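You operate a simulated robot arm through the tools that you are given. There is no shell and no other tool. Be economical: measure what you need, move in short steps, check, and stop when the job is done.

The job below is to be done with a simulated robot arm. You get a single attempt, and the scene is never put back.

TASK
Wipe the oil smear off the nest plate, rack its pin and turn the model knob to 3.
Fine: use the wiping pad and put it back; the pin goes in the free socket. Set down upright: wiping pad. What is to be rubbed or washed off counts as gone when no trace of it is left.

Only the result counts: the job must be done as asked and must still hold three seconds after the hand-in. Knocking over, shifting, dropping, spilling or breaking anything else fails it.

THE ROBOT
A 6-joint arm with a two-finger parallel gripper, fixed in place. Base frame: the origin is at the foot of the arm, x ahead of it, y to its left, z up; the work surface is at about z = 0. Readings come in mm, degrees, newtons and seconds.
With the tool pointing down near the work surface it reaches from about 140 to 580 mm from the base axis. Its first joint turns from -66.0 to 66.0 degrees. Payload 2.1 kg.
Tool frame: the origin (TCP) lies between the finger pads and is the grasp point; the fingertips stand 30 mm ahead of it; z points along the fingers, y is the line along which they close. Largest opening 94 mm; finger width 28, thickness 10; the body of the gripper, 50 by 96 mm, starts 55 mm behind the TCP.
Orientation is that of the tool frame in the base frame, as a unit quaternion [x, y, z, w]. With the fingers straight down and closing along the base's y, the tool's x points along the base's -x, its y along +y and its z along -z.

THE INTERFACE
- The arm moves only by the tool jog_arm. Its argument "motion" is one flat list of numbers, 7 for each row, row after row: the turn, a rotation vector about the tool's x, y, z in units of 6 degrees (1.0 is 6 degrees), then the shift along the tool's x, y, z in units of 40 mm (1.0 is 40 mm), then the opening, from 0 (shut) to 1 (fully open). In form: [rx, ry, rz, tx, ty, tz, gripper, rx, ry, rz, tx, ty, tz, gripper, ...]. A call has 1 to 20 rows; each row shifts and turns the commanded pose from where the row before left it, along the tool's axes as they then stand. A call with a number of a shift or a turn outside -1 to 1 is refused whole. Each row takes 0.2 s and may step no farther than 50 mm and 8.6 degrees from the row before; otherwise, or with a gripper value out of range, the whole call is refused. Where a pose cannot be reached the arm comes as near as it can. A force on the tool above 70 N (or 10 N above the force at the start of the call, whichever is more), or a blocked arm, ends the call early, and 0.2 s more pass. Each finger travels about 72 mm/s and halts on what it meets, pressing with about 27 N; the grip force reading is that of the motor and also rises with nothing between the fingers. The clock runs only during rows and for 0.2 s after the last one: add rows that do not move to give the fingers time. The reply holds the time, the measured pose of the TCP, the force on the tool along the base axes, the opening and the grip force, in the units named above and with some noise, with the torque about the TCP (base axes, N m) and any sound that the robot's microphone picked up.
- Cameras (640 x 400 px; columns grow to the right, rows downward): "scene" is fixed at [6.1, -362.3, 464]; the picture's right is [1.00, -0.08, 0.00], its down [-0.06, -0.74, -0.67] and it looks along [0.05, 0.66, -0.75] (base axes); focal length 214 px, centre (320, 200). "wrist" rides on the gripper at [76, 14, -103] in the tool frame; the picture's right is [-0.18, 0.98, 0.00], its down [-0.75, -0.14, -0.64] and it looks along [-0.63, -0.12, 0.77] (tool axes); focal length 243 px, centre (320, 200). There is no depth. A picture from a camera that has moved, and an enlarged one, comes with that camera's place and axes in the base frame and with its lens.
- grab_frame(camera): a new picture of that camera. No time passes.
- inspect(camera, box): a new picture of the part [left, top, right, bottom] of that camera's present view, enlarged. No time passes.
- hand_in(): hands the job in; it is judged then, once.

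Go step by step. Nothing tells you positions but the pictures and the camera data: compare them with the known pose of the tool, close in by small moves and look again before you grip or let go. The budget is 120 turns and 76 pictures, counting those below and the enlarged ones. Unless the task says otherwise, let go and move clear before handing in, and close with one line.

The tools are called after "Call:" as a command line: name --argument value ..., lists and objects as JSON in quotes. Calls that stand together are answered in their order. jog_arm: Moves the arm, as the interface text tells. Its arguments: {"type":"object","properties":{"motion":{"type":"array","items":{"type":"number"}}},"required":["motion"]} The other tools are called the same way: grab_frame (camera) takes a picture; inspect (camera, box) takes an enlarged picture of a part of a camera's view; hand_in () hands the job in.

At the start:

```text
t: 0.0
eef_pos: [237.5, 158.4, 383.6]
tcp_rot: [-0.001, 1.0, 0.001, 0.001]
contact_force: [0.2, 0.4, 0.1]
torque: [0.01, -0.03, -0.02]
finger_gap: 94.0
grip_force: 0.1
```

scene: 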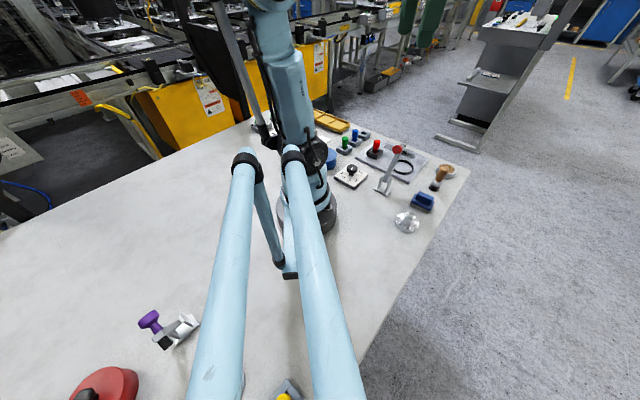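
wrist: 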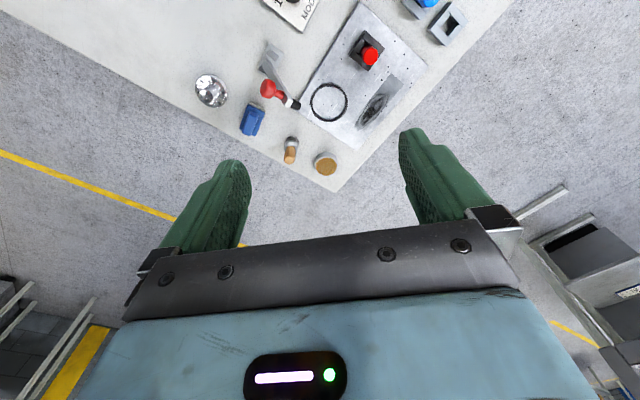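

I see the nest plate with a red-topped part and a dark smear in the wrist view, plus two sockets, a model knob and a pad-like blue block. I'll enlarge the views to identify them.

Call:
inspect --camera "wrist" --box '[180, 0, 500, 200]'

Call:
inspect --camera "scene" --box '[300, 90, 480, 240]'

Call:
inspect --camera "scene" --box '[50, 280, 350, 400]'

```text
2.00 times, centred on (340, 100) of wrist
camera zoom: at [160.2, 173.1, 486.0], right [0.18, 0.98, 0.0], down [0.75, -0.14, 0.64], along [0.63, -0.12, -0.77], focal length 485 px, centre (280, 400)
```

zoom: 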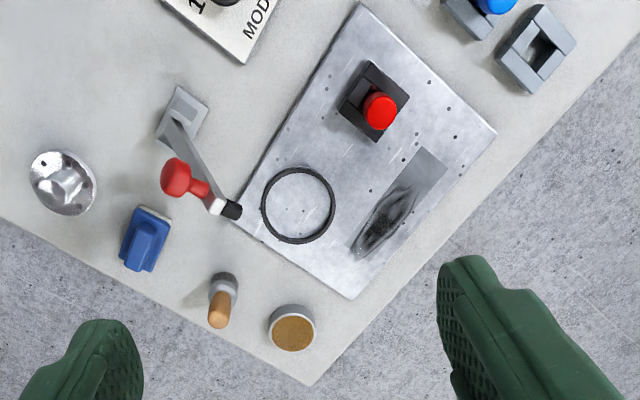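

```text
2.67 times, centred on (390, 165) of scene
camera zoom: at [6.1, -362.3, 464.0], right [1.0, -0.08, 0.0], down [-0.06, -0.74, -0.67], along [0.05, 0.66, -0.75], focal length 572 px, centre (133, 293)
```

zoom: 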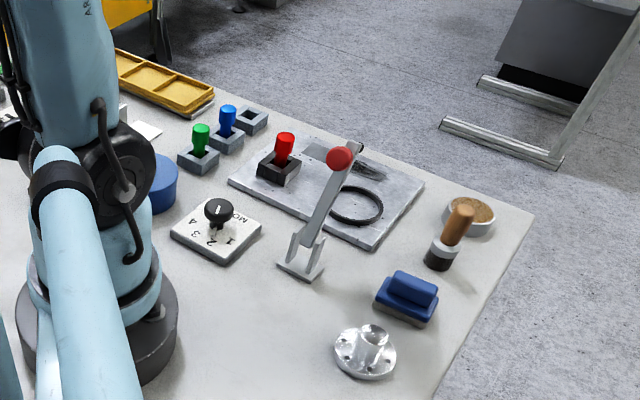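

```text
2.13 times, centred on (200, 340) of scene
camera zoom: at [6.1, -362.3, 464.0], right [1.0, -0.08, 0.0], down [-0.06, -0.74, -0.67], along [0.05, 0.66, -0.75], focal length 458 px, centre (576, -99)
```

zoom: 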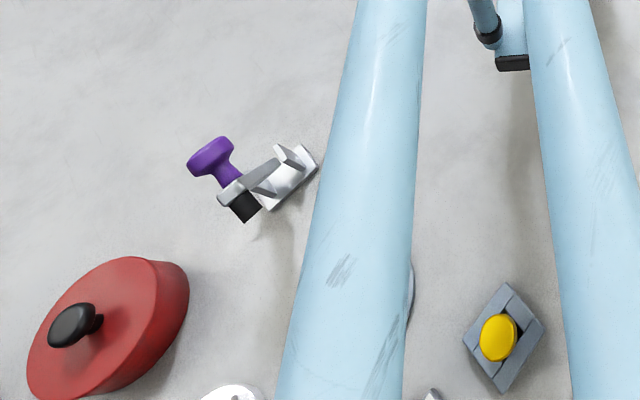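

The pad (blue) looks to be near (317, 11), the pin near (245, 235), the smear near (346, 244), the free socket near (228, 360) and the knob near (143, 136). An open clamp stands tall at about (225–270, 76–117). I'll zoom in on the knob and the plate details.

Call:
inspect --camera "scene" --box '[340, 155, 380, 195]'

Call:
inspect --camera "wrist" --box '[340, 60, 420, 140]'

Call:
inspect --camera "wrist" --box '[220, 85, 320, 165]'

```text
10.00 times, centred on (360, 175) of scene
camera zoom: at [6.1, -362.3, 464.0], right [1.0, -0.08, 0.0], down [-0.06, -0.74, -0.67], along [0.05, 0.66, -0.75], focal length 2145 px, centre (-80, 450)
```

zoom: 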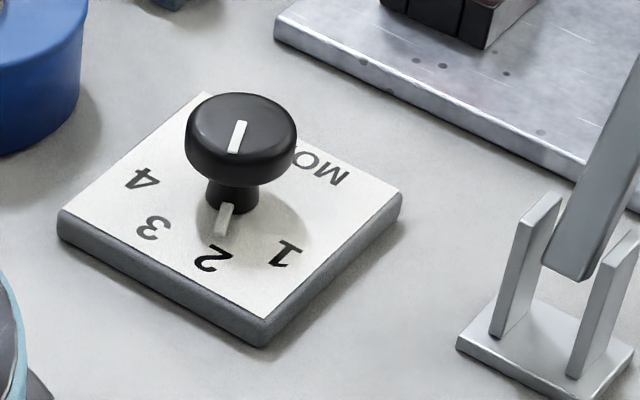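

```text
5.00 times, centred on (380, 100) of wrist
camera zoom: at [160.2, 173.1, 486.0], right [0.18, 0.98, 0.0], down [0.75, -0.14, 0.64], along [0.63, -0.12, -0.77], focal length 1213 px, centre (20, 700)
```

zoom: 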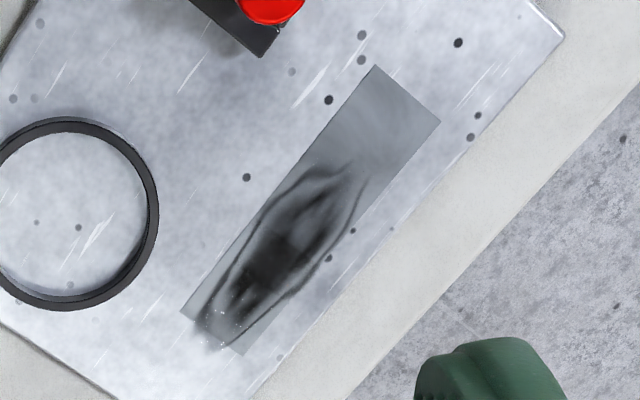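

```text
5.00 times, centred on (270, 125) of wrist
camera zoom: at [160.2, 173.1, 486.0], right [0.18, 0.98, 0.0], down [0.75, -0.14, 0.64], along [0.63, -0.12, -0.77], focal length 1213 px, centre (570, 575)
```

zoom: 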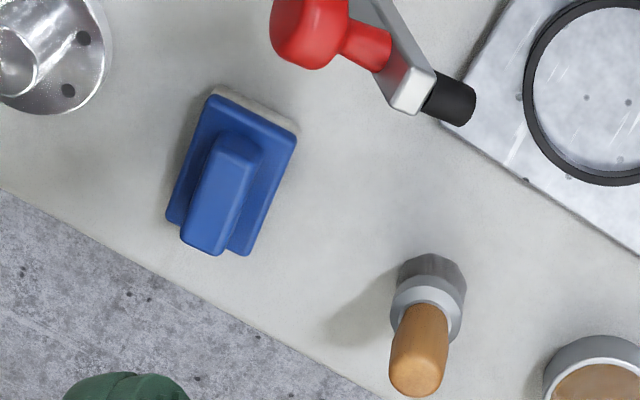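

The knob points at 2 now, and 3 is clockwise from it as seen from above. I'll yaw 40° to line up with the pad and move above it, at a safe height past the clamp.

Call:
jog_arm --motion '[0, 0, 1, 0, 0, 0, 1, 0, 0, 1, 0, 0, 0, 1, 0, 0, 1, 0, 0, 0, 1, 0, 0, 1, 0, 0, 0, 1, 0, 0, 1, 0, 0, 0, 1, 0, 0, 1, 0, 0, 0, 1, 0, 0, 0.667, 0, 0, 0, 1, 0, 0, 0, -0.658, -0.282, 0.64, 1, 0, 0, 0, -0.658, -0.282, 0.64, 1, 0, 0, 0, -0.658, -0.282, 0.64, 1, 0, 0, 0, -0.658, -0.282, 0.64, 1, 0, 0, 0, -0.658, -0.282, 0.64, 1, 0, 0, 0, -0.658, -0.282, 0.64, 1, 0, 0, 0, 0, 0, 0, 1]'

Call:
grab_frame --camera "wrist"

Call:
grab_frame --camera "scene"

```text
t: 3.0
eef_pos: [314.7, 6.3, 226.9]
tcp_rot: [0.341, 0.94, 0.0, 0.0]
contact_force: [0.0, -1.3, 0.6]
torque: [-0.05, -0.01, 0.0]
finger_gap: 94.1
grip_force: 0.1
```

```text
67 pictures are left
camera wrist: at [264.5, 65.9, 331.1], right [0.77, 0.64, 0.0], down [0.49, -0.59, 0.64], along [0.41, -0.49, -0.77], focal length 243 px, centre (320, 200)
```

wrist: 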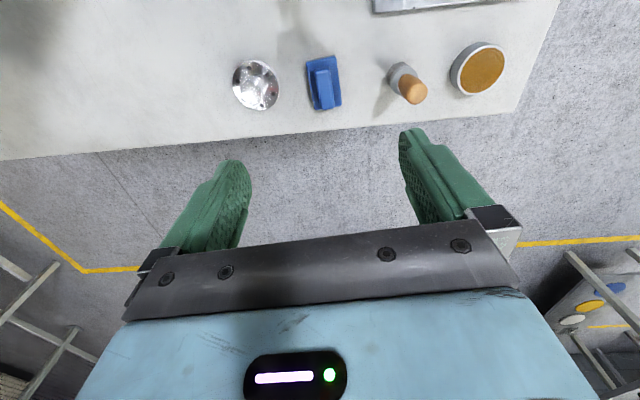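

```text
66 pictures are left
```

scene: 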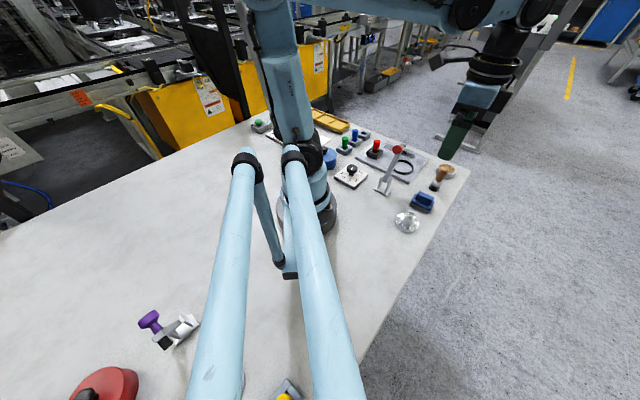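

The gripper hangs above the pad as planned. I'll enlarge the pad to get its exact pose.

Call:
inspect --camera "wrist" --box '[280, 40, 360, 120]'

Call:
inspect --camera "scene" --box '[380, 130, 480, 230]'

```text
5.00 times, centred on (320, 80) of wrist
camera zoom: at [264.5, 65.9, 331.1], right [0.77, 0.64, 0.0], down [0.49, -0.59, 0.64], along [0.41, -0.49, -0.77], focal length 1213 px, centre (320, 800)
```

zoom: 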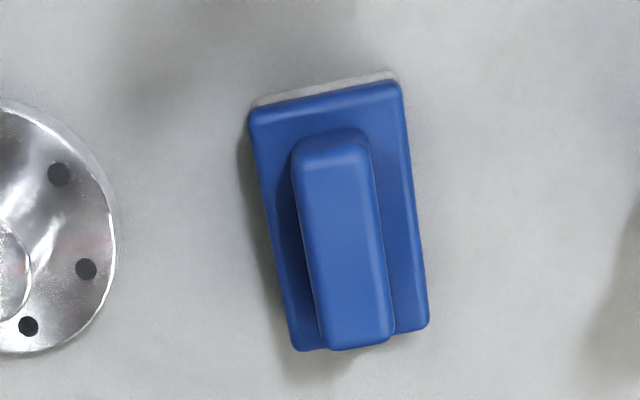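

```text
4.00 times, centred on (430, 180) of scene
camera zoom: at [6.1, -362.3, 464.0], right [1.0, -0.08, 0.0], down [-0.06, -0.74, -0.67], along [0.05, 0.66, -0.75], focal length 858 px, centre (-120, 280)
```

zoom: 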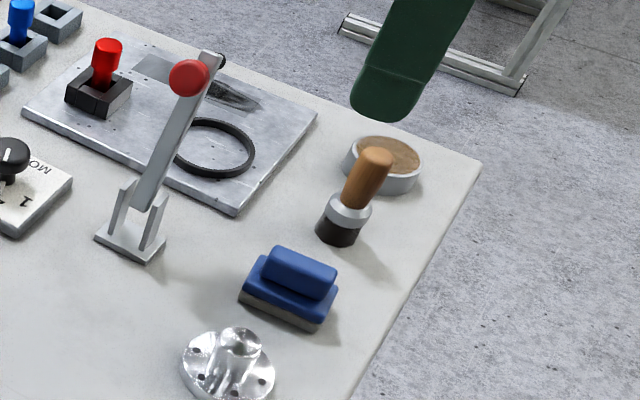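

The pad is centred near (320, 9) with its long axis at −40°, so the yaw already matches. I'll check the gripper side for any camera hardware that could hit the clamp.

Call:
inspect --camera "scene" --box '[380, 0, 560, 180]'

```text
2.22 times, centred on (470, 90) of scene
camera zoom: at [6.1, -362.3, 464.0], right [1.0, -0.08, 0.0], down [-0.06, -0.74, -0.67], along [0.05, 0.66, -0.75], focal length 477 px, centre (-13, 444)
```

zoom: 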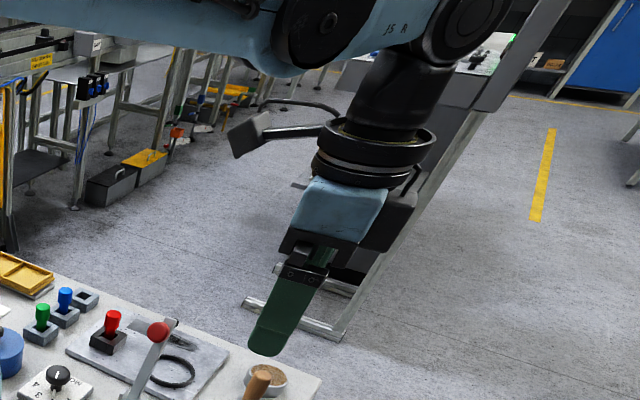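

A camera body sticks out of the wrist and would come too close to the clamp knob at this yaw. I'll turn −90° so the fingers close along the handle's length, with the camera on the other side, and centre over the pad.

Call:
jog_arm --motion '[0, 0, -1, 0, 0, 0, 1, 0, 0, -1, 0, 0, 0, 1, 0, 0, -1, 0, 0, 0, 1, 0, 0, -1, 0, 0, 0, 1, 0, 0, -1, 0, 0, 0, 1, 0, 0, -1, 0, 0, 0, 1, 0, 0, -1, 0, 0, 0, 1, 0, 0, -1, 0, 0, 0, 1, 0, 0, -1, 0, 0, 0, 1, 0, 0, -1, 0, 0, 0, 1, 0, 0, -1, 0, 0, 0, 1, 0, 0, -1, 0, 0, 0, 1, 0, 0, -1, 0, 0, 0, 1, 0, 0, -1, 0, 0, 0, 1, 0, 0, -1, 0, 0, 0, 1, 0, 0, 0, -0.146, -0.06, 0.9, 1, 0, 0, 0, 0, 0, 0.9, 1, 0, 0, 0, 0, 0, 0.5, 1, 0, 0, 0, 0, 0, 0, 1]'

Call:
grab_frame --camera "wrist"

Call:
inspect --camera "scene" --box '[340, 80, 520, 240]'

```text
t: 7.0
eef_pos: [322.7, 8.3, 137.3]
tcp_rot: [-0.423, 0.906, 0.0, 0.0]
contact_force: [0.0, -0.5, -0.9]
torque: [-0.01, -0.04, 0.02]
finger_gap: 94.0
grip_force: 0.1
```

```text
62 pictures are left
camera wrist: at [261.0, -41.0, 239.9], right [-0.64, 0.77, 0.0], down [0.59, 0.49, 0.64], along [0.5, 0.41, -0.77], focal length 243 px, centre (320, 200)
```

wrist: 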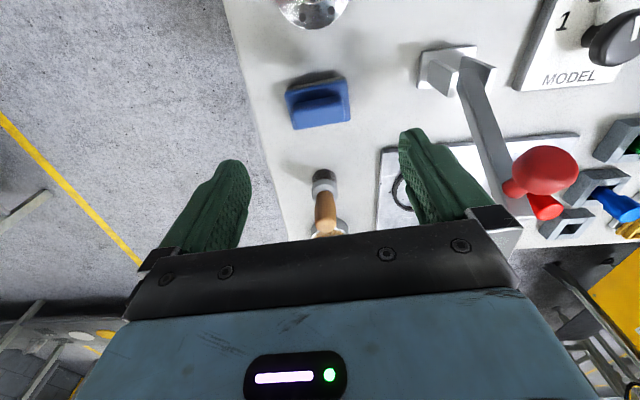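

```text
2.50 times, centred on (430, 160) of scene
camera zoom: at [6.1, -362.3, 464.0], right [1.0, -0.08, 0.0], down [-0.06, -0.74, -0.67], along [0.05, 0.66, -0.75], focal length 536 px, centre (45, 300)
```

zoom: 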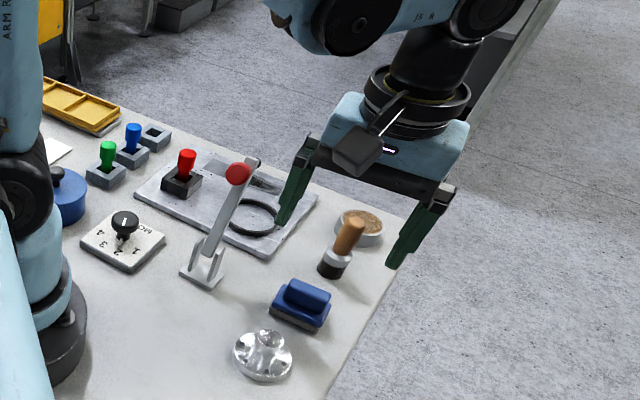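

The pad sits in line between the open fingers. I'll take one close look to confirm centring before going down.

Call:
inspect --camera "wrist" --box '[260, 50, 380, 150]'

```text
4.00 times, centred on (320, 100) of wrist
camera zoom: at [261.0, -41.0, 239.9], right [-0.64, 0.77, 0.0], down [0.59, 0.49, 0.64], along [0.5, 0.41, -0.77], focal length 970 px, centre (320, 600)
```

zoom: 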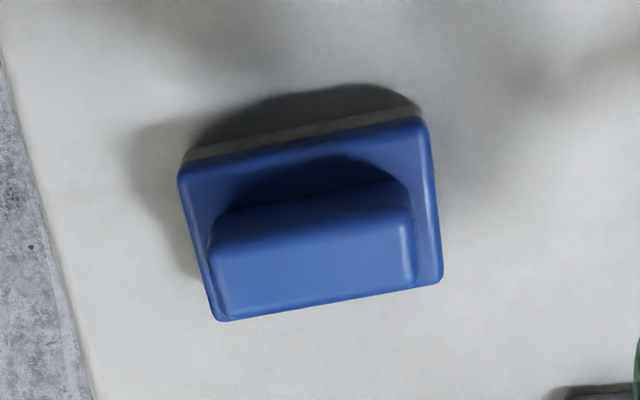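

Centring is good to within 2 mm. I'll descend to about z = 54, then close on the handle.

Call:
jog_arm --motion '[0, 0, 0, 0.027, 0.032, 0.7, 1, 0, 0, 0, 0, 0, 0.7, 1, 0, 0, 0, 0, 0, 0.68, 1, 0, 0, 0, 0, 0, 0, 1]'

Call:
inspect --camera "scene" --box '[360, 120, 480, 220]'

Call:
grab_frame --camera "wrist"

```text
t: 8.0
eef_pos: [318.8, 8.1, 52.7]
tcp_rot: [-0.423, 0.906, 0.001, 0.001]
contact_force: [0.1, 0.2, 0.5]
torque: [0.06, 0.03, -0.03]
finger_gap: 94.0
grip_force: 0.1
```

```text
4.00 times, centred on (420, 170) of scene
camera zoom: at [6.1, -362.3, 464.0], right [1.0, -0.08, 0.0], down [-0.06, -0.74, -0.67], along [0.05, 0.66, -0.75], focal length 858 px, centre (-80, 320)
```

zoom: 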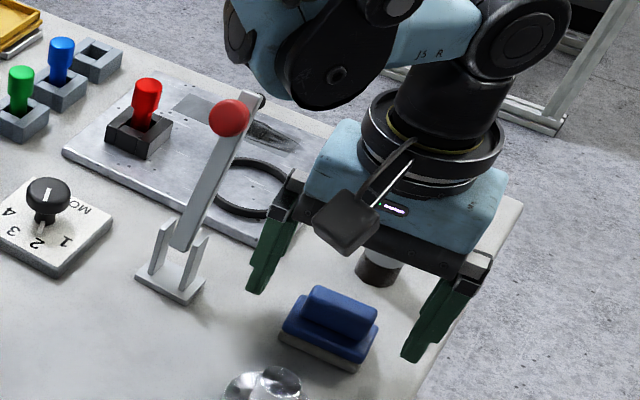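

```text
58 pictures are left
camera wrist: at [258.6, -41.4, 156.1], right [-0.64, 0.77, 0.0], down [0.59, 0.49, 0.64], along [0.5, 0.41, -0.77], focal length 243 px, centre (320, 200)
```

wrist: 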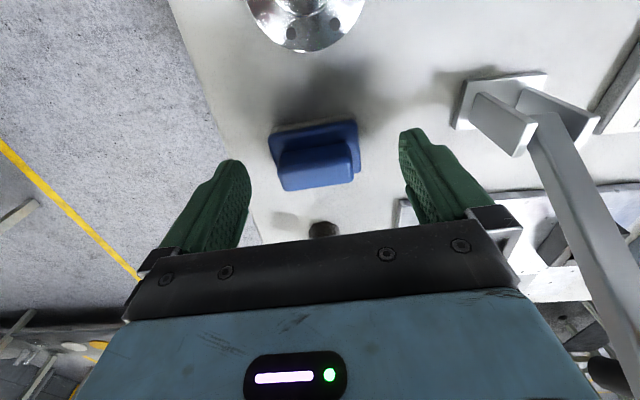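

Fingers are either side of the handle. I'll check the lateral alignment closely before closing.

Call:
inspect --camera "wrist" --box '[240, 110, 400, 210]'

```text
4.00 times, centred on (320, 160) of wrist
camera zoom: at [258.6, -41.4, 156.1], right [-0.64, 0.77, 0.0], down [0.59, 0.49, 0.64], along [0.5, 0.41, -0.77], focal length 970 px, centre (320, 360)
```

zoom: 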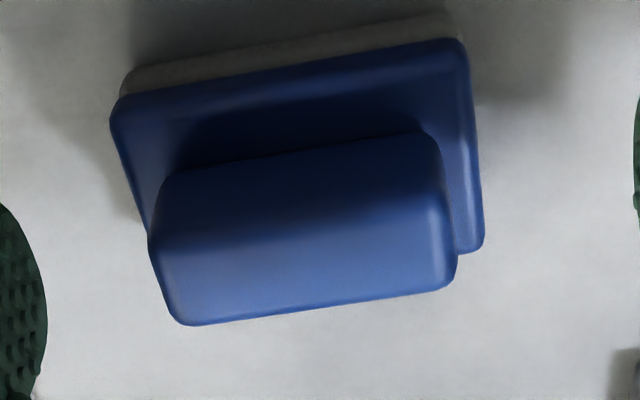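

Alignment is within about 2–3 mm. I'll nudge slightly, raise the tips to clear the pad's flange, and close.

Call:
jog_arm --motion '[0, 0, 0, -0.05, 0, -0.03, 1, 0, 0, 0, 0, 0, 0, 0.5, 0, 0, 0, 0, 0, 0, 0.2, 0, 0, 0, 0, 0, 0, 0.2, 0, 0, 0, 0, 0, 0, 0.2, 0, 0, 0, 0, 0, 0, 0.2]'

Call:
inspect --camera "wrist" --box '[220, 100, 420, 225]'

```text
t: 9.4
eef_pos: [321.0, 10.2, 55.5]
tcp_rot: [-0.423, 0.906, 0.0, 0.001]
contact_force: [-0.2, 0.6, 1.8]
torque: [-0.01, 0.03, 0.0]
finger_gap: 43.2
grip_force: 26.9
```

```text
3.20 times, centred on (320, 162) of wrist
camera zoom: at [259.9, -39.6, 157.9], right [-0.64, 0.77, 0.0], down [0.59, 0.49, 0.64], along [0.5, 0.41, -0.77], focal length 776 px, centre (320, 320)
```

zoom: 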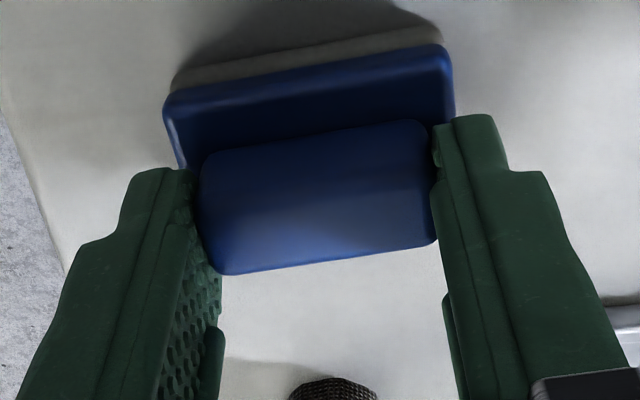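

The handle is gripped (43 mm, 27 N). I'll lift straight up and look at the smear from above the plate.

Call:
jog_arm --motion '[0, 0, 0, 0, 0, -0.5, 0.2, 0, 0, 0, 0, 0, -0.9, 0.2, 0, 0, 0, 0, 0, -0.9, 0.2, 0, 0, 0, 0, 0, -0.9, 0.2, 0, 0, 0, 0, 0, -0.9, 0.2, 0, 0, 0, 0, 0, -0.8, 0.2, 0, 0, 0, -0.585, 0.663, 0, 0.2, 0, 0, 0, -0.585, 0.663, 0, 0.2, 0, 0, 0, -0.585, 0.663, 0, 0.2, 0, 0, 0, -0.585, 0.663, 0, 0.2, 0, 0, 0, 0, 0, 0, 0.2]'

Call:
grab_frame --camera "wrist"

Call:
inspect --camera "scene" --box '[330, 60, 490, 220]'

```text
t: 11.8
eef_pos: [298.6, 150.1, 251.4]
tcp_rot: [-0.423, 0.906, 0.001, 0.001]
contact_force: [0.1, -0.7, -0.6]
torque: [0.0, -0.02, 0.02]
finger_gap: 43.0
grip_force: 27.0
```

```text
55 pictures are left
camera wrist: at [238.5, 101.0, 354.5], right [-0.63, 0.77, 0.0], down [0.59, 0.49, 0.64], along [0.5, 0.41, -0.77], focal length 243 px, centre (320, 200)
```

wrist: 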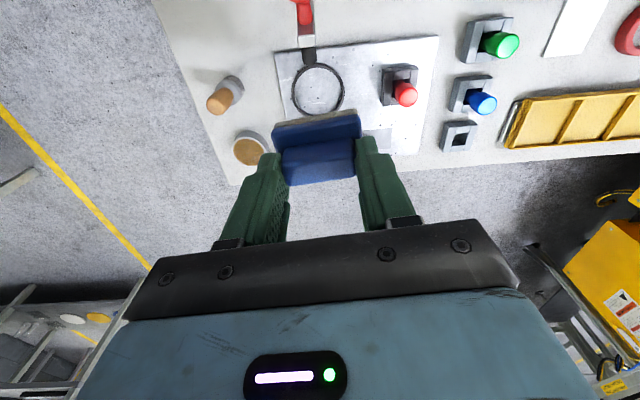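

```text
2.50 times, centred on (410, 140) of scene
camera zoom: at [6.1, -362.3, 464.0], right [1.0, -0.08, 0.0], down [-0.06, -0.74, -0.67], along [0.05, 0.66, -0.75], focal length 536 px, centre (95, 350)
```

zoom: 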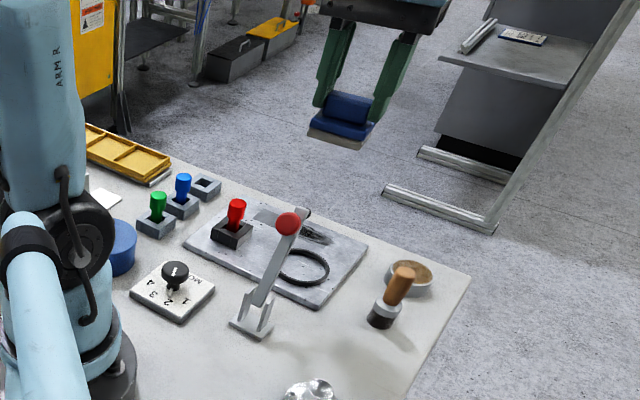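

The earlier close-up puts the smear strip centred near (336, 250), about 110 × 33 mm at −45°, well clear of the ring and the nest block. I'll turn the pad 5° to match and hover above the centre.

Call:
jog_arm --motion '[0, 0, 0.833, 0, 0, 0, 0.2, 0, 0, 0, -0.605, 0.275, 0, 0.2, 0, 0, 0, -0.605, 0.275, 0, 0.2, 0, 0, 0, -0.605, 0.275, 0, 0.2, 0, 0, 0, -0.605, 0.275, 0, 0.2, 0, 0, 0, 0, 0, 0.9, 0.2, 0, 0, 0, 0, 0, 0.9, 0.2, 0, 0, 0, 0, 0, 0.9, 0.2, 0, 0, 0, 0, 0, 0.9, 0.2, 0, 0, 0, 0, 0, 0, 0.2]'

Call:
grab_frame --camera "wrist"

Call:
inspect --camera "scene" --box '[350, 80, 470, 200]'

```text
t: 14.0
eef_pos: [336.9, 249.1, 108.0]
tcp_rot: [-0.384, 0.924, 0.0, 0.001]
contact_force: [0.5, -0.6, -0.5]
torque: [-0.01, 0.02, 0.02]
finger_gap: 43.4
grip_force: 26.7
```

```text
53 pictures are left
camera wrist: at [271.6, 205.5, 210.1], right [-0.57, 0.82, 0.0], down [0.63, 0.43, 0.64], along [0.53, 0.36, -0.77], focal length 243 px, centre (320, 200)
```

wrist: 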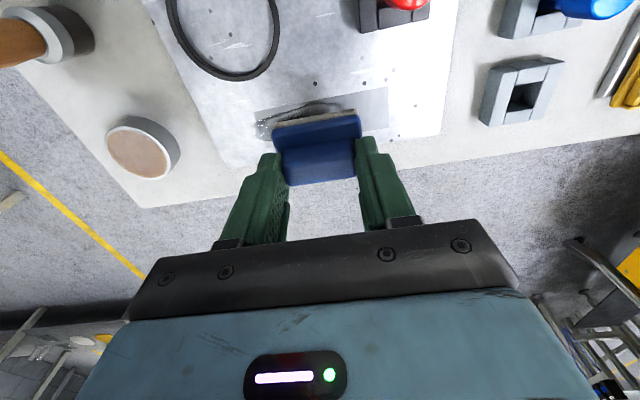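

```text
3.33 times, centred on (410, 140) of scene
camera zoom: at [6.1, -362.3, 464.0], right [1.0, -0.08, 0.0], down [-0.06, -0.74, -0.67], along [0.05, 0.66, -0.75], focal length 715 px, centre (20, 400)
```

zoom: 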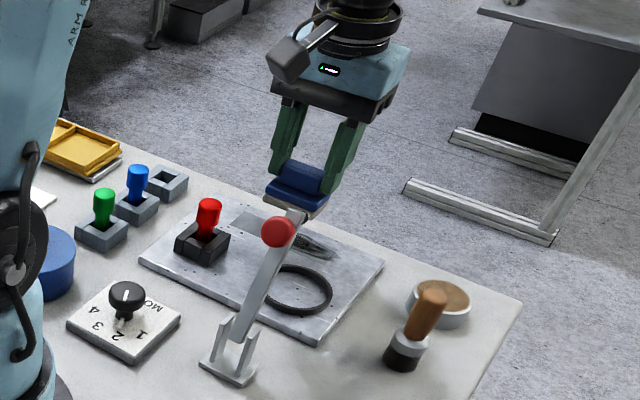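

The pad hangs directly over the strip. I'll lower it gently and watch the force.

Call:
jog_arm --motion '[0, 0, 0, 0, 0, 0.5, 0.2, 0, 0, 0, 0, 0, 0.4, 0.2, 0, 0, 0, 0, 0, 0.1, 0.2, 0, 0, 0, 0, 0, 0, 0.2]'

Call:
jog_arm --motion '[0, 0, 0, 0, 0, 0.05, 0.2, 0, 0, 0, 0, 0, 0, 0.2]'

Call:
jog_arm --motion '[0, 0, 0, 0, 0, 0.05, 0.2, 0, 0, 0, 0, 0, 0, 0.2]'

```text
t: 15.0
eef_pos: [336.4, 250.6, 67.9]
tcp_rot: [-0.383, 0.924, 0.0, 0.001]
contact_force: [0.1, -0.3, -1.1]
torque: [-0.04, -0.02, 0.0]
finger_gap: 43.2
grip_force: 27.0
```

```text
t: 15.6
eef_pos: [336.6, 249.3, 66.1]
tcp_rot: [-0.384, 0.923, 0.0, 0.001]
contact_force: [-0.4, -0.5, -0.8]
torque: [-0.01, -0.01, -0.01]
finger_gap: 43.2
grip_force: 27.1
```

```text
t: 16.2
eef_pos: [336.5, 249.7, 65.3]
tcp_rot: [-0.383, 0.924, 0.001, 0.001]
contact_force: [-0.6, -0.2, 23.4]
torque: [-0.06, 0.02, -0.04]
finger_gap: 43.2
grip_force: 27.1
```

Contact with the plate at about z = 65 with 23 N. I'll start with a short stroke along the strip to see the lateral force.

Call:
jog_arm --motion '[0, 0, 0, 0, -0.2, 0, 0.2, 0, 0, 0, 0, -0.2, 0, 0.2, 0, 0, 0, 0, -0.2, 0, 0.2, 0, 0, 0, 0, -0.2, 0, 0.2, 0, 0, 0, 0, -0.2, 0, 0.2]'

Call:
grab_frame --camera "wrist"

```text
t: 17.4
eef_pos: [364.3, 222.7, 64.9]
tcp_rot: [-0.383, 0.924, 0.001, 0.0]
contact_force: [-4.9, 5.7, 21.0]
torque: [0.15, 0.14, -0.03]
finger_gap: 43.1
grip_force: 26.9
```

```text
51 pictures are left
camera wrist: at [299.7, 178.1, 166.4], right [-0.57, 0.82, 0.0], down [0.63, 0.43, 0.64], along [0.53, 0.37, -0.77], focal length 243 px, centre (320, 200)
```

wrist: 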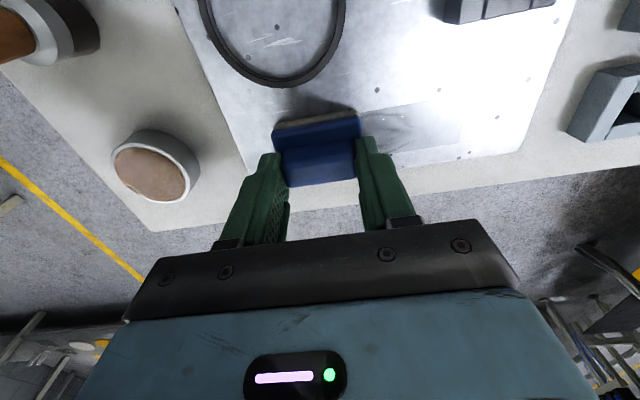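

The wipe works with about 8 N drag and the oil is fading. I'll run longer strokes over three lanes.

Call:
jog_arm --motion '[0, 0, 0, 0, -0.2, 0, 0.2, 0, 0, 0, 0, 0.33, 0, 0.2, 0, 0, 0, 0, 0.33, 0, 0.2, 0, 0, 0, 0, 0.33, 0, 0.2, 0, 0, 0, 0, 0.33, 0, 0.2, 0, 0, 0, 0, 0.33, 0, 0.2, 0, 0, 0, 0, 0.33, 0, 0.2, 0, 0, 0, 0, 0.33, 0, 0.2, 0, 0, 0, 0.175, 0, 0, 0.2, 0, 0, 0, 0, -0.33, 0, 0.2, 0, 0, 0, 0, -0.33, 0, 0.2, 0, 0, 0, 0, -0.33, 0, 0.2, 0, 0, 0, 0, -0.33, 0, 0.2, 0, 0, 0, 0, -0.33, 0, 0.2, 0, 0, 0, 0, -0.33, 0, 0.2, 0, 0, 0, 0, -0.33, 0, 0.2, 0, 0, 0, -0.175, 0, 0, 0.2, 0, 0, 0, -0.175, 0, 0, 0.2]'

Call:
jog_arm --motion '[0, 0, 0, 0, 0.33, 0, 0.2, 0, 0, 0, 0, 0.33, 0, 0.2, 0, 0, 0, 0, 0.33, 0, 0.2, 0, 0, 0, 0, 0.33, 0, 0.2, 0, 0, 0, 0, 0.33, 0, 0.2, 0, 0, 0, 0, 0.33, 0, 0.2, 0, 0, 0, 0, 0.33, 0, 0.2, 0, 0, 0, 0.175, 0, 0, 0.2, 0, 0, 0, 0, -0.33, 0, 0.2, 0, 0, 0, 0, -0.33, 0, 0.2, 0, 0, 0, 0, -0.33, 0, 0.2, 0, 0, 0, 0, -0.33, 0, 0.2, 0, 0, 0, 0, -0.33, 0, 0.2, 0, 0, 0, 0, -0.33, 0, 0.2, 0, 0, 0, 0, -0.33, 0, 0.2]'

Call:
grab_frame --camera "wrist"

Call:
inspect --camera "scene" --box '[360, 110, 460, 190]'

```text
t: 21.2
eef_pos: [375.9, 221.7, 63.4]
tcp_rot: [-0.382, 0.924, 0.001, 0.001]
contact_force: [-0.2, -0.5, 2.3]
torque: [-0.03, 0.0, -0.03]
finger_gap: 43.2
grip_force: 26.5
```

```text
t: 24.4
eef_pos: [370.1, 214.8, 64.5]
tcp_rot: [-0.384, 0.923, 0.0, 0.001]
contact_force: [-0.5, 0.3, -0.5]
torque: [-0.04, -0.03, -0.01]
finger_gap: 43.5
grip_force: 26.6
```

```text
50 pictures are left
camera wrist: at [305.9, 171.8, 166.7], right [-0.57, 0.82, 0.0], down [0.63, 0.43, 0.64], along [0.53, 0.36, -0.77], focal length 243 px, centre (320, 200)
```

wrist: 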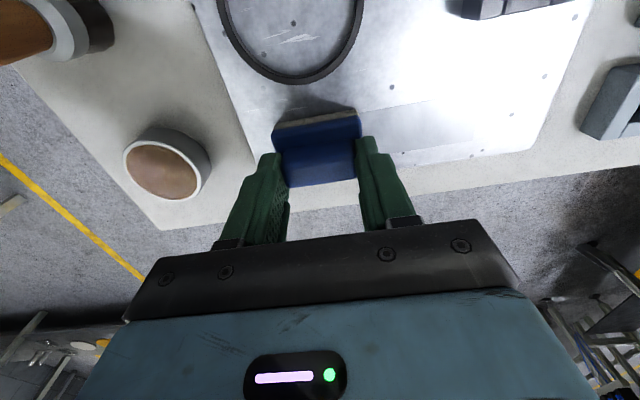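

```text
5.00 times, centred on (410, 150) of scene
camera zoom: at [6.1, -362.3, 464.0], right [1.0, -0.08, 0.0], down [-0.06, -0.74, -0.67], along [0.05, 0.66, -0.75], focal length 1072 px, centre (-130, 450)
```

zoom: 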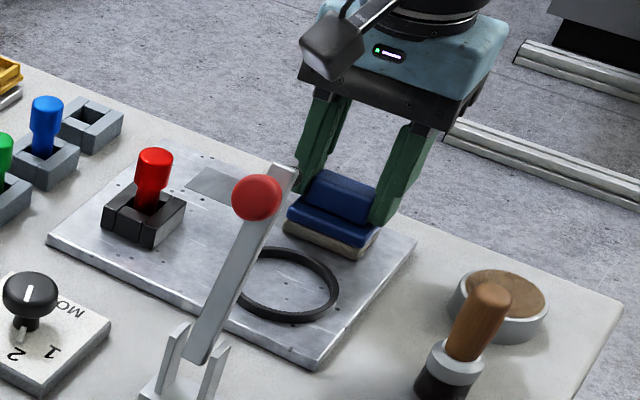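

Most of the smear seems gone, but the contact force fell off at the end of the lanes. I'll lift and shift outward to see the plate clearly.

Call:
jog_arm --motion '[0, 0, 0, 0, 0, -0.8, 0.2, 0, 0, 0, -0.5, 0.4, -0.7, 0.2, 0, 0, 0, -0.8, 0.4, -0.5, 0.2, 0, 0, 0, -0.6, 0.4, 0, 0.2, 0, 0, 0, 0, 0, 0, 0.2]'

Call:
grab_frame --camera "wrist"

Call:
inspect --camera "scene" --box '[370, 130, 450, 190]'

```text
t: 25.6
eef_pos: [391.0, 304.8, 144.7]
tcp_rot: [-0.383, 0.924, 0.001, 0.001]
contact_force: [0.6, -0.9, -0.5]
torque: [-0.02, 0.0, 0.02]
finger_gap: 43.0
grip_force: 27.5
```

```text
48 pictures are left
camera wrist: at [325.1, 259.7, 246.7], right [-0.57, 0.82, 0.0], down [0.63, 0.43, 0.64], along [0.53, 0.36, -0.77], focal length 243 px, centre (320, 200)
```

wrist: 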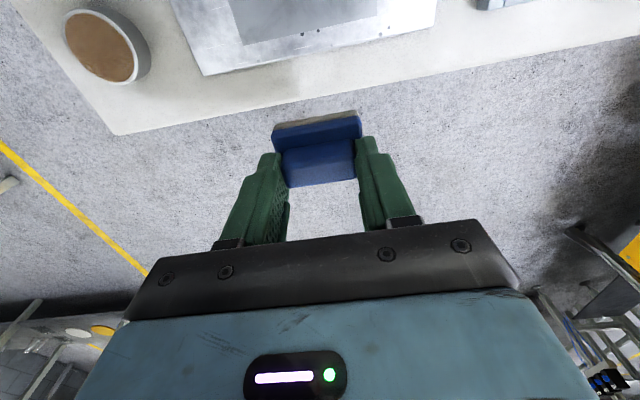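

```text
6.67 times, centred on (410, 160) of scene
camera zoom: at [6.1, -362.3, 464.0], right [1.0, -0.08, 0.0], down [-0.06, -0.74, -0.67], along [0.05, 0.66, -0.75], focal length 1430 px, centre (-280, 467)
```

zoom: 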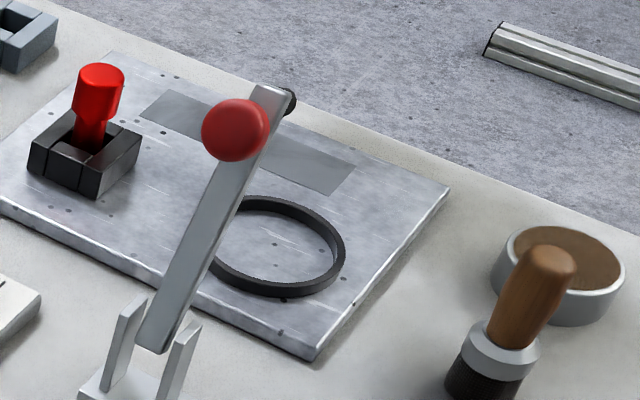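

The dark oil is gone, but the rectangular patch is still a shade darker. I'll get a better view of it to see whether it's residue or part of the plate.

Call:
jog_arm --motion '[0, 0, 0, 0.5, 0, -0.8, 0.2, 0, 0, 0, 0, 0, -0.7, 0.2, 0, 0, 0, 0, 0, 0, 0.2]'

Call:
inspect --camera "wrist" --box '[200, 0, 440, 150]'

```text
t: 26.4
eef_pos: [375.2, 289.4, 204.4]
tcp_rot: [-0.384, 0.923, 0.001, 0.001]
contact_force: [-0.1, 0.3, -1.5]
torque: [0.01, 0.0, 0.01]
finger_gap: 42.5
grip_force: 26.9
```

```text
2.67 times, centred on (320, 75) of wrist
camera zoom: at [310.5, 246.0, 307.2], right [-0.57, 0.82, 0.0], down [0.63, 0.43, 0.64], along [0.53, 0.36, -0.77], focal length 647 px, centre (320, 533)
```

zoom: 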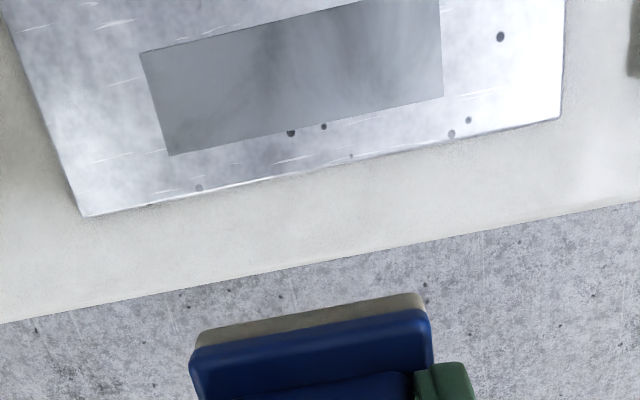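

Only faint clouding shows, but I can't rule out a thin film. I'll do a second pass with firmer contact and compare from the same viewpoint.

Call:
jog_arm --motion '[0, 0, 0, 0.7, 0, 0.6, 0.2, 0, 0, 0, 0.686, 0, 0.6, 0.2, 0, 0, 0, 0, 0, 0.9, 0.2, 0, 0, 0, 0, 0, 0.9, 0.2, 0, 0, 0, 0, 0, 0.4, 0.2, 0, 0, 0, 0, 0, 0.05, 0.2, 0, 0, 0, 0, 0, 0, 0.2]'

Call:
jog_arm --motion '[0, 0, 0, 0, 0, 0.05, 0.2, 0, 0, 0, 0, 0, 0, 0.2]'

```text
t: 28.0
eef_pos: [337.2, 250.3, 65.6]
tcp_rot: [-0.384, 0.923, 0.001, 0.001]
contact_force: [0.3, 0.1, -0.5]
torque: [0.02, -0.01, -0.01]
finger_gap: 43.4
grip_force: 26.8
```

```text
t: 28.6
eef_pos: [336.9, 250.5, 63.3]
tcp_rot: [-0.384, 0.923, 0.0, 0.0]
contact_force: [-0.3, -0.5, -0.6]
torque: [-0.01, 0.02, -0.06]
finger_gap: 43.0
grip_force: 26.8
```

No contact yet, so the pad rode up slightly in the grip. I'll step down further.

Call:
jog_arm --motion '[0, 0, 0, 0, 0, 0.03, 0.2, 0, 0, 0, 0, 0, 0, 0.2]'

Call:
jog_arm --motion '[0, 0, 0, 0, 0, 0.02, 0.2, 0, 0, 0, 0, 0, 0, 0.2]'

```text
t: 29.2
eef_pos: [338.4, 250.8, 63.3]
tcp_rot: [-0.384, 0.924, 0.001, 0.0]
contact_force: [-1.4, 0.3, 22.3]
torque: [-0.04, 0.06, 0.0]
finger_gap: 43.4
grip_force: 26.8
```

```text
t: 29.8
eef_pos: [336.4, 251.2, 62.1]
tcp_rot: [-0.384, 0.923, 0.0, 0.001]
contact_force: [-2.4, 0.0, 22.3]
torque: [-0.01, 0.09, -0.01]
finger_gap: 43.0
grip_force: 27.6
```

The pad holds about 22 N before sliding in the grip. I'll wipe again with a tiny downward creep on each lane so contact is maintained.

Call:
jog_arm --motion '[0, 0, 0, 0, -0.37, 0, 0.2, 0, 0, 0, 0, -0.37, 0, 0.2, 0, 0, 0, 0, -0.37, 0, 0.2, 0, 0, 0, 0, 0.33, 0.01, 0.2, 0, 0, 0, 0, 0.33, 0, 0.2, 0, 0, 0, 0, 0.33, 0, 0.2, 0, 0, 0, 0, 0.33, 0.01, 0.2, 0, 0, 0, 0, 0.33, 0, 0.2, 0, 0, 0, 0, 0.33, 0, 0.2, 0, 0, 0, 0, 0.33, 0, 0.2]'

Call:
jog_arm --motion '[0, 0, 0, 0.175, 0, 0.01, 0.2, 0, 0, 0, 0, -0.33, 0, 0.2, 0, 0, 0, 0, -0.33, 0, 0.2, 0, 0, 0, 0, -0.33, 0.01, 0.2, 0, 0, 0, 0, -0.33, 0, 0.2, 0, 0, 0, 0, -0.33, 0, 0.2, 0, 0, 0, 0, -0.33, 0, 0.2, 0, 0, 0, 0, -0.33, 0, 0.2]'

Call:
jog_arm --motion '[0, 0, 0, -0.175, 0, 0.01, 0.2, 0, 0, 0, -0.15, 0, 0, 0.2, 0, 0, 0, 0, 0.33, 0, 0.2, 0, 0, 0, 0, 0.33, 0, 0.2, 0, 0, 0, 0, 0.33, 0.01, 0.2, 0, 0, 0, 0, 0.33, 0, 0.2, 0, 0, 0, 0, 0.33, 0, 0.2, 0, 0, 0, 0, 0.33, 0, 0.2, 0, 0, 0, 0, 0.33, 0, 0.2]'

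```text
t: 32.0
eef_pos: [302.6, 285.2, 61.7]
tcp_rot: [-0.383, 0.924, 0.001, 0.001]
contact_force: [3.7, -3.7, 16.2]
torque: [-0.1, -0.16, -0.01]
finger_gap: 43.2
grip_force: 26.9
```

```text
t: 33.8
eef_pos: [363.8, 214.4, 60.7]
tcp_rot: [-0.383, 0.924, 0.001, 0.0]
contact_force: [-5.8, 4.9, 19.9]
torque: [0.14, 0.16, -0.04]
finger_gap: 43.1
grip_force: 27.3
```

```text
t: 35.8
eef_pos: [307.4, 288.5, 60.0]
tcp_rot: [-0.383, 0.924, 0.0, 0.001]
contact_force: [9.4, -8.0, 32.9]
torque: [-0.25, -0.23, 0.05]
finger_gap: 43.3
grip_force: 27.1
```

Contact stayed firm through all lanes. I'll lift and look from the same viewpoint as before.

Call:
jog_arm --motion '[0, 0, 0, 0, 0, -0.9, 0.2, 0, 0, 0, 0, 0, -0.9, 0.2, 0, 0, 0, 0, 0, -0.9, 0.2, 0, 0, 0, 0, 0, -0.9, 0.2, 0, 0, 0, -0.61, -0.595, 0, 0.2, 0, 0, 0, -0.61, -0.595, 0, 0.2, 0, 0, 0, 0, 0, 0, 0.2]'

Call:
inspect --camera "wrist" --box '[200, 0, 440, 150]'

Call:
inspect --camera "scene" --box '[370, 130, 450, 190]'

```text
t: 37.4
eef_pos: [376.4, 289.4, 204.1]
tcp_rot: [-0.383, 0.924, 0.001, 0.001]
contact_force: [0.5, 0.4, -1.0]
torque: [0.0, 0.01, -0.01]
finger_gap: 43.1
grip_force: 27.2
```

```text
2.67 times, centred on (320, 75) of wrist
camera zoom: at [310.4, 246.0, 307.3], right [-0.57, 0.82, 0.0], down [0.63, 0.43, 0.64], along [0.53, 0.36, -0.77], focal length 647 px, centre (320, 533)
```

zoom: 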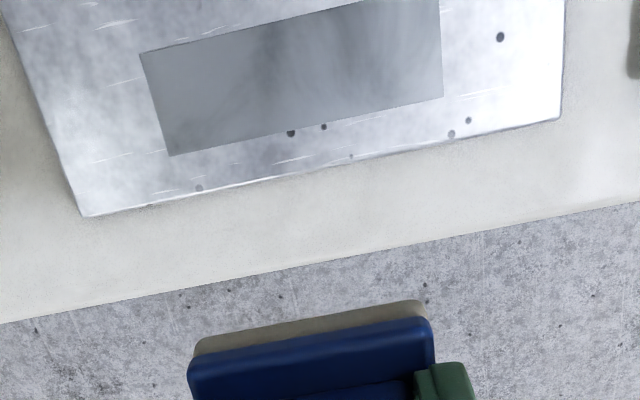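

```text
6.67 times, centred on (410, 160) of scene
camera zoom: at [6.1, -362.3, 464.0], right [1.0, -0.08, 0.0], down [-0.06, -0.74, -0.67], along [0.05, 0.66, -0.75], focal length 1430 px, centre (-280, 467)
```

zoom: 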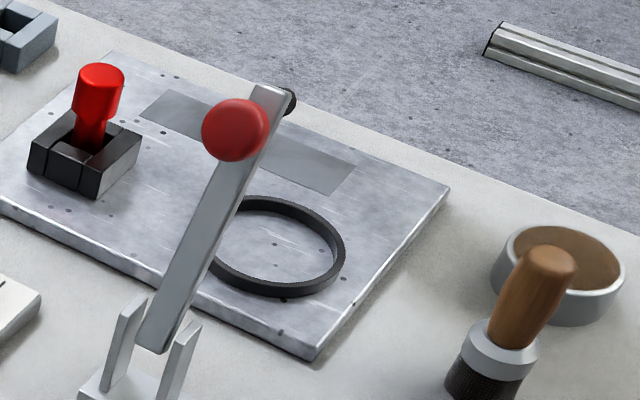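

Nothing changed between passes, so the oil is gone and the patch is the plate's own surface. I'll carry the pad back to its original spot near (320.5, 9.5), with its original yaw.

Call:
jog_arm --motion '[0, 0, -0.833, 0, 0, 0, 0.2, 0, 0, 0, 0.781, -0.43, 0, 0.2, 0, 0, 0, 0.781, -0.43, 0, 0.2, 0, 0, 0, 0.781, -0.43, 0, 0.2, 0, 0, 0, 0.781, -0.43, 0, 0.2, 0, 0, 0, 0.781, -0.43, 0, 0.2, 0, 0, 0, 0.781, -0.43, 0, 0.2, 0, 0, 0, 0.781, -0.43, 0, 0.2, 0, 0, 0, 0.781, -0.43, 0, 0.2, 0, 0, 0, 0, 0, 0, 0.2, 0, 0, 0, 0, 0, 0.8, 0.2, 0, 0, 0, 0, 0, 0.8, 0.2, 0, 0, 0, 0, 0, 0.8, 0.2, 0, 0, 0, 0, 0, 0.8, 0.2, 0, 0, 0, 0, 0, 0, 0.2]'

Call:
inspect --camera "scene" --box '[360, 120, 480, 220]'

```text
t: 40.6
eef_pos: [320.4, 10.8, 73.7]
tcp_rot: [-0.423, 0.906, -0.001, 0.0]
contact_force: [0.9, -0.4, -0.9]
torque: [0.02, -0.01, 0.0]
finger_gap: 43.3
grip_force: 26.9
```

```text
4.00 times, centred on (420, 170) of scene
camera zoom: at [6.1, -362.3, 464.0], right [1.0, -0.08, 0.0], down [-0.06, -0.74, -0.67], along [0.05, 0.66, -0.75], focal length 858 px, centre (-80, 320)
```

zoom: 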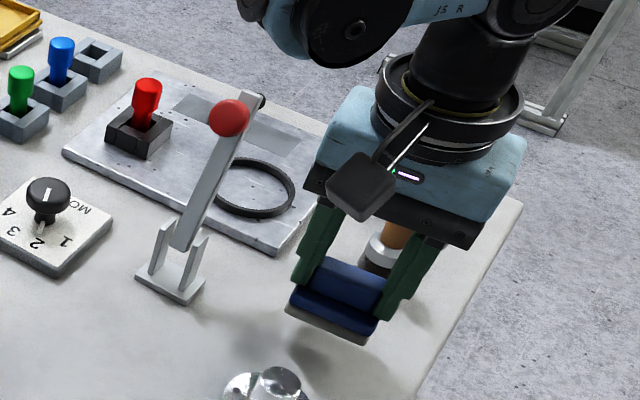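

The pad hangs right above its old place. I'll lower it in small steps until it touches.

Call:
jog_arm --motion '[0, 0, 0, 0, 0, 0.25, 0.2, 0, 0, 0, 0, 0, 0.17, 0.2, 0, 0, 0, 0, 0, 0, 0.2]'

Call:
jog_arm --motion '[0, 0, 0, 0, 0, 0.05, 0.2, 0, 0, 0, 0, 0, 0, 0.2]'

Call:
jog_arm --motion '[0, 0, 0, 0, 0, 0.04, 0.2, 0, 0, 0, 0, 0, 0, 0.2]'

```text
t: 41.4
eef_pos: [320.0, 9.5, 57.3]
tcp_rot: [-0.423, 0.906, 0.001, 0.0]
contact_force: [-0.1, 0.0, -0.9]
torque: [0.02, 0.03, -0.01]
finger_gap: 43.1
grip_force: 27.5
```

```text
t: 42.0
eef_pos: [321.5, 11.2, 56.3]
tcp_rot: [-0.423, 0.906, 0.001, 0.001]
contact_force: [0.4, -0.7, -0.3]
torque: [0.02, -0.02, 0.03]
finger_gap: 43.1
grip_force: 27.1
```

```text
t: 42.6
eef_pos: [320.2, 10.8, 54.7]
tcp_rot: [-0.423, 0.906, 0.0, 0.001]
contact_force: [-0.2, -0.1, -0.1]
torque: [0.0, -0.02, -0.02]
finger_gap: 42.9
grip_force: 26.9
```

Call:
jog_arm --motion '[0, 0, 0, 0, 0, 0.04, 0.2, 0, 0, 0, 0, 0, 0, 0.2]'

Call:
jog_arm --motion '[0, 0, 0, 0, 0, 0.03, 0.2, 0, 0, 0, 0, 0, 0, 0.2]'

```text
t: 43.2
eef_pos: [320.9, 9.6, 52.6]
tcp_rot: [-0.423, 0.906, 0.0, 0.0]
contact_force: [0.5, -0.8, -0.8]
torque: [-0.01, -0.02, 0.02]
finger_gap: 42.9
grip_force: 26.8
```

```text
t: 43.8
eef_pos: [321.3, 10.2, 50.7]
tcp_rot: [-0.423, 0.906, 0.0, 0.001]
contact_force: [0.8, 0.0, -0.2]
torque: [-0.03, 0.01, -0.05]
finger_gap: 43.0
grip_force: 26.8
```

No contact yet at z = 51. I'll continue down in 1 mm steps.

Call:
jog_arm --motion '[0, 0, 0, 0, 0, 0.025, 0.2, 0, 0, 0, 0, 0, 0, 0.2]'

Call:
jog_arm --motion '[0, 0, 0, 0, 0, 0.02, 0.2, 0, 0, 0, 0, 0, 0, 0.2]'

```text
t: 44.4
eef_pos: [320.9, 10.2, 50.4]
tcp_rot: [-0.424, 0.906, 0.0, 0.002]
contact_force: [-0.4, -0.2, -1.4]
torque: [0.03, 0.01, 0.03]
finger_gap: 43.4
grip_force: 27.5
```

```text
t: 45.0
eef_pos: [319.7, 10.1, 48.9]
tcp_rot: [-0.423, 0.906, 0.0, 0.0]
contact_force: [-0.5, -1.0, 21.4]
torque: [-0.1, 0.05, 0.01]
finger_gap: 43.1
grip_force: 26.6
```

Contact with the table. I'll open, then rise straight up.

Call:
jog_arm --motion '[0, 0, 0, 0, 0, -0.015, 0.2, 0, 0, 0, 0, 0, 0, 0.7, 0, 0, 0, 0, 0, 0, 1, 0, 0, 0, 0, 0, 0, 1, 0, 0, 0, 0, 0, 0, 1, 0, 0, 0, 0, 0, -0.4, 1, 0, 0, 0, 0, 0, -0.9, 1, 0, 0, 0, 0, 0, -0.9, 1, 0, 0, 0, 0, 0, -0.9, 1, 0, 0, 0, 0, 0, -0.9, 1, 0, 0, 0, 0, 0, 0, 1]'

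Call:
grab_frame --camera "wrist"

Call:
inspect --camera "scene" --box '[360, 120, 480, 240]'

```text
t: 47.4
eef_pos: [320.3, 10.4, 210.2]
tcp_rot: [-0.423, 0.906, 0.001, 0.001]
contact_force: [-0.1, -0.9, -0.3]
torque: [0.02, 0.01, -0.02]
finger_gap: 93.9
grip_force: 0.1
```

```text
42 pictures are left
camera wrist: at [259.0, -40.8, 313.3], right [-0.64, 0.77, 0.0], down [0.59, 0.49, 0.64], along [0.5, 0.41, -0.77], focal length 243 px, centre (320, 200)
```

wrist: 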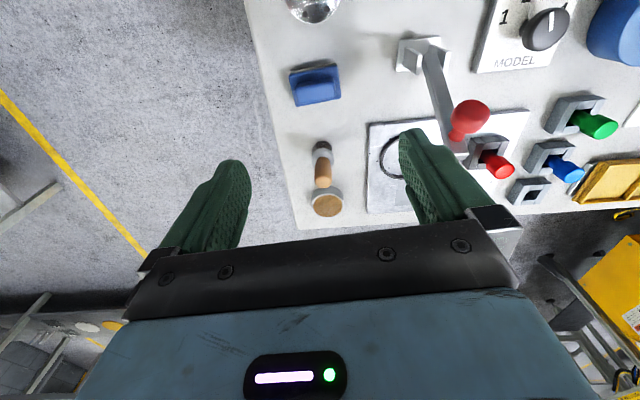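

```text
3.33 times, centred on (420, 180) of scene
camera zoom: at [6.1, -362.3, 464.0], right [1.0, -0.08, 0.0], down [-0.06, -0.74, -0.67], along [0.05, 0.66, -0.75], focal length 715 px, centre (-13, 267)
```

zoom: 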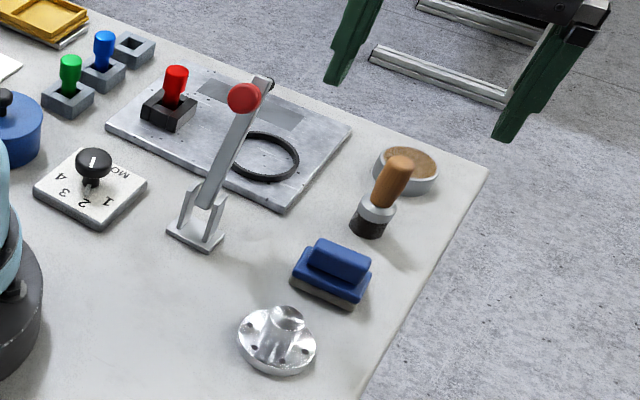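

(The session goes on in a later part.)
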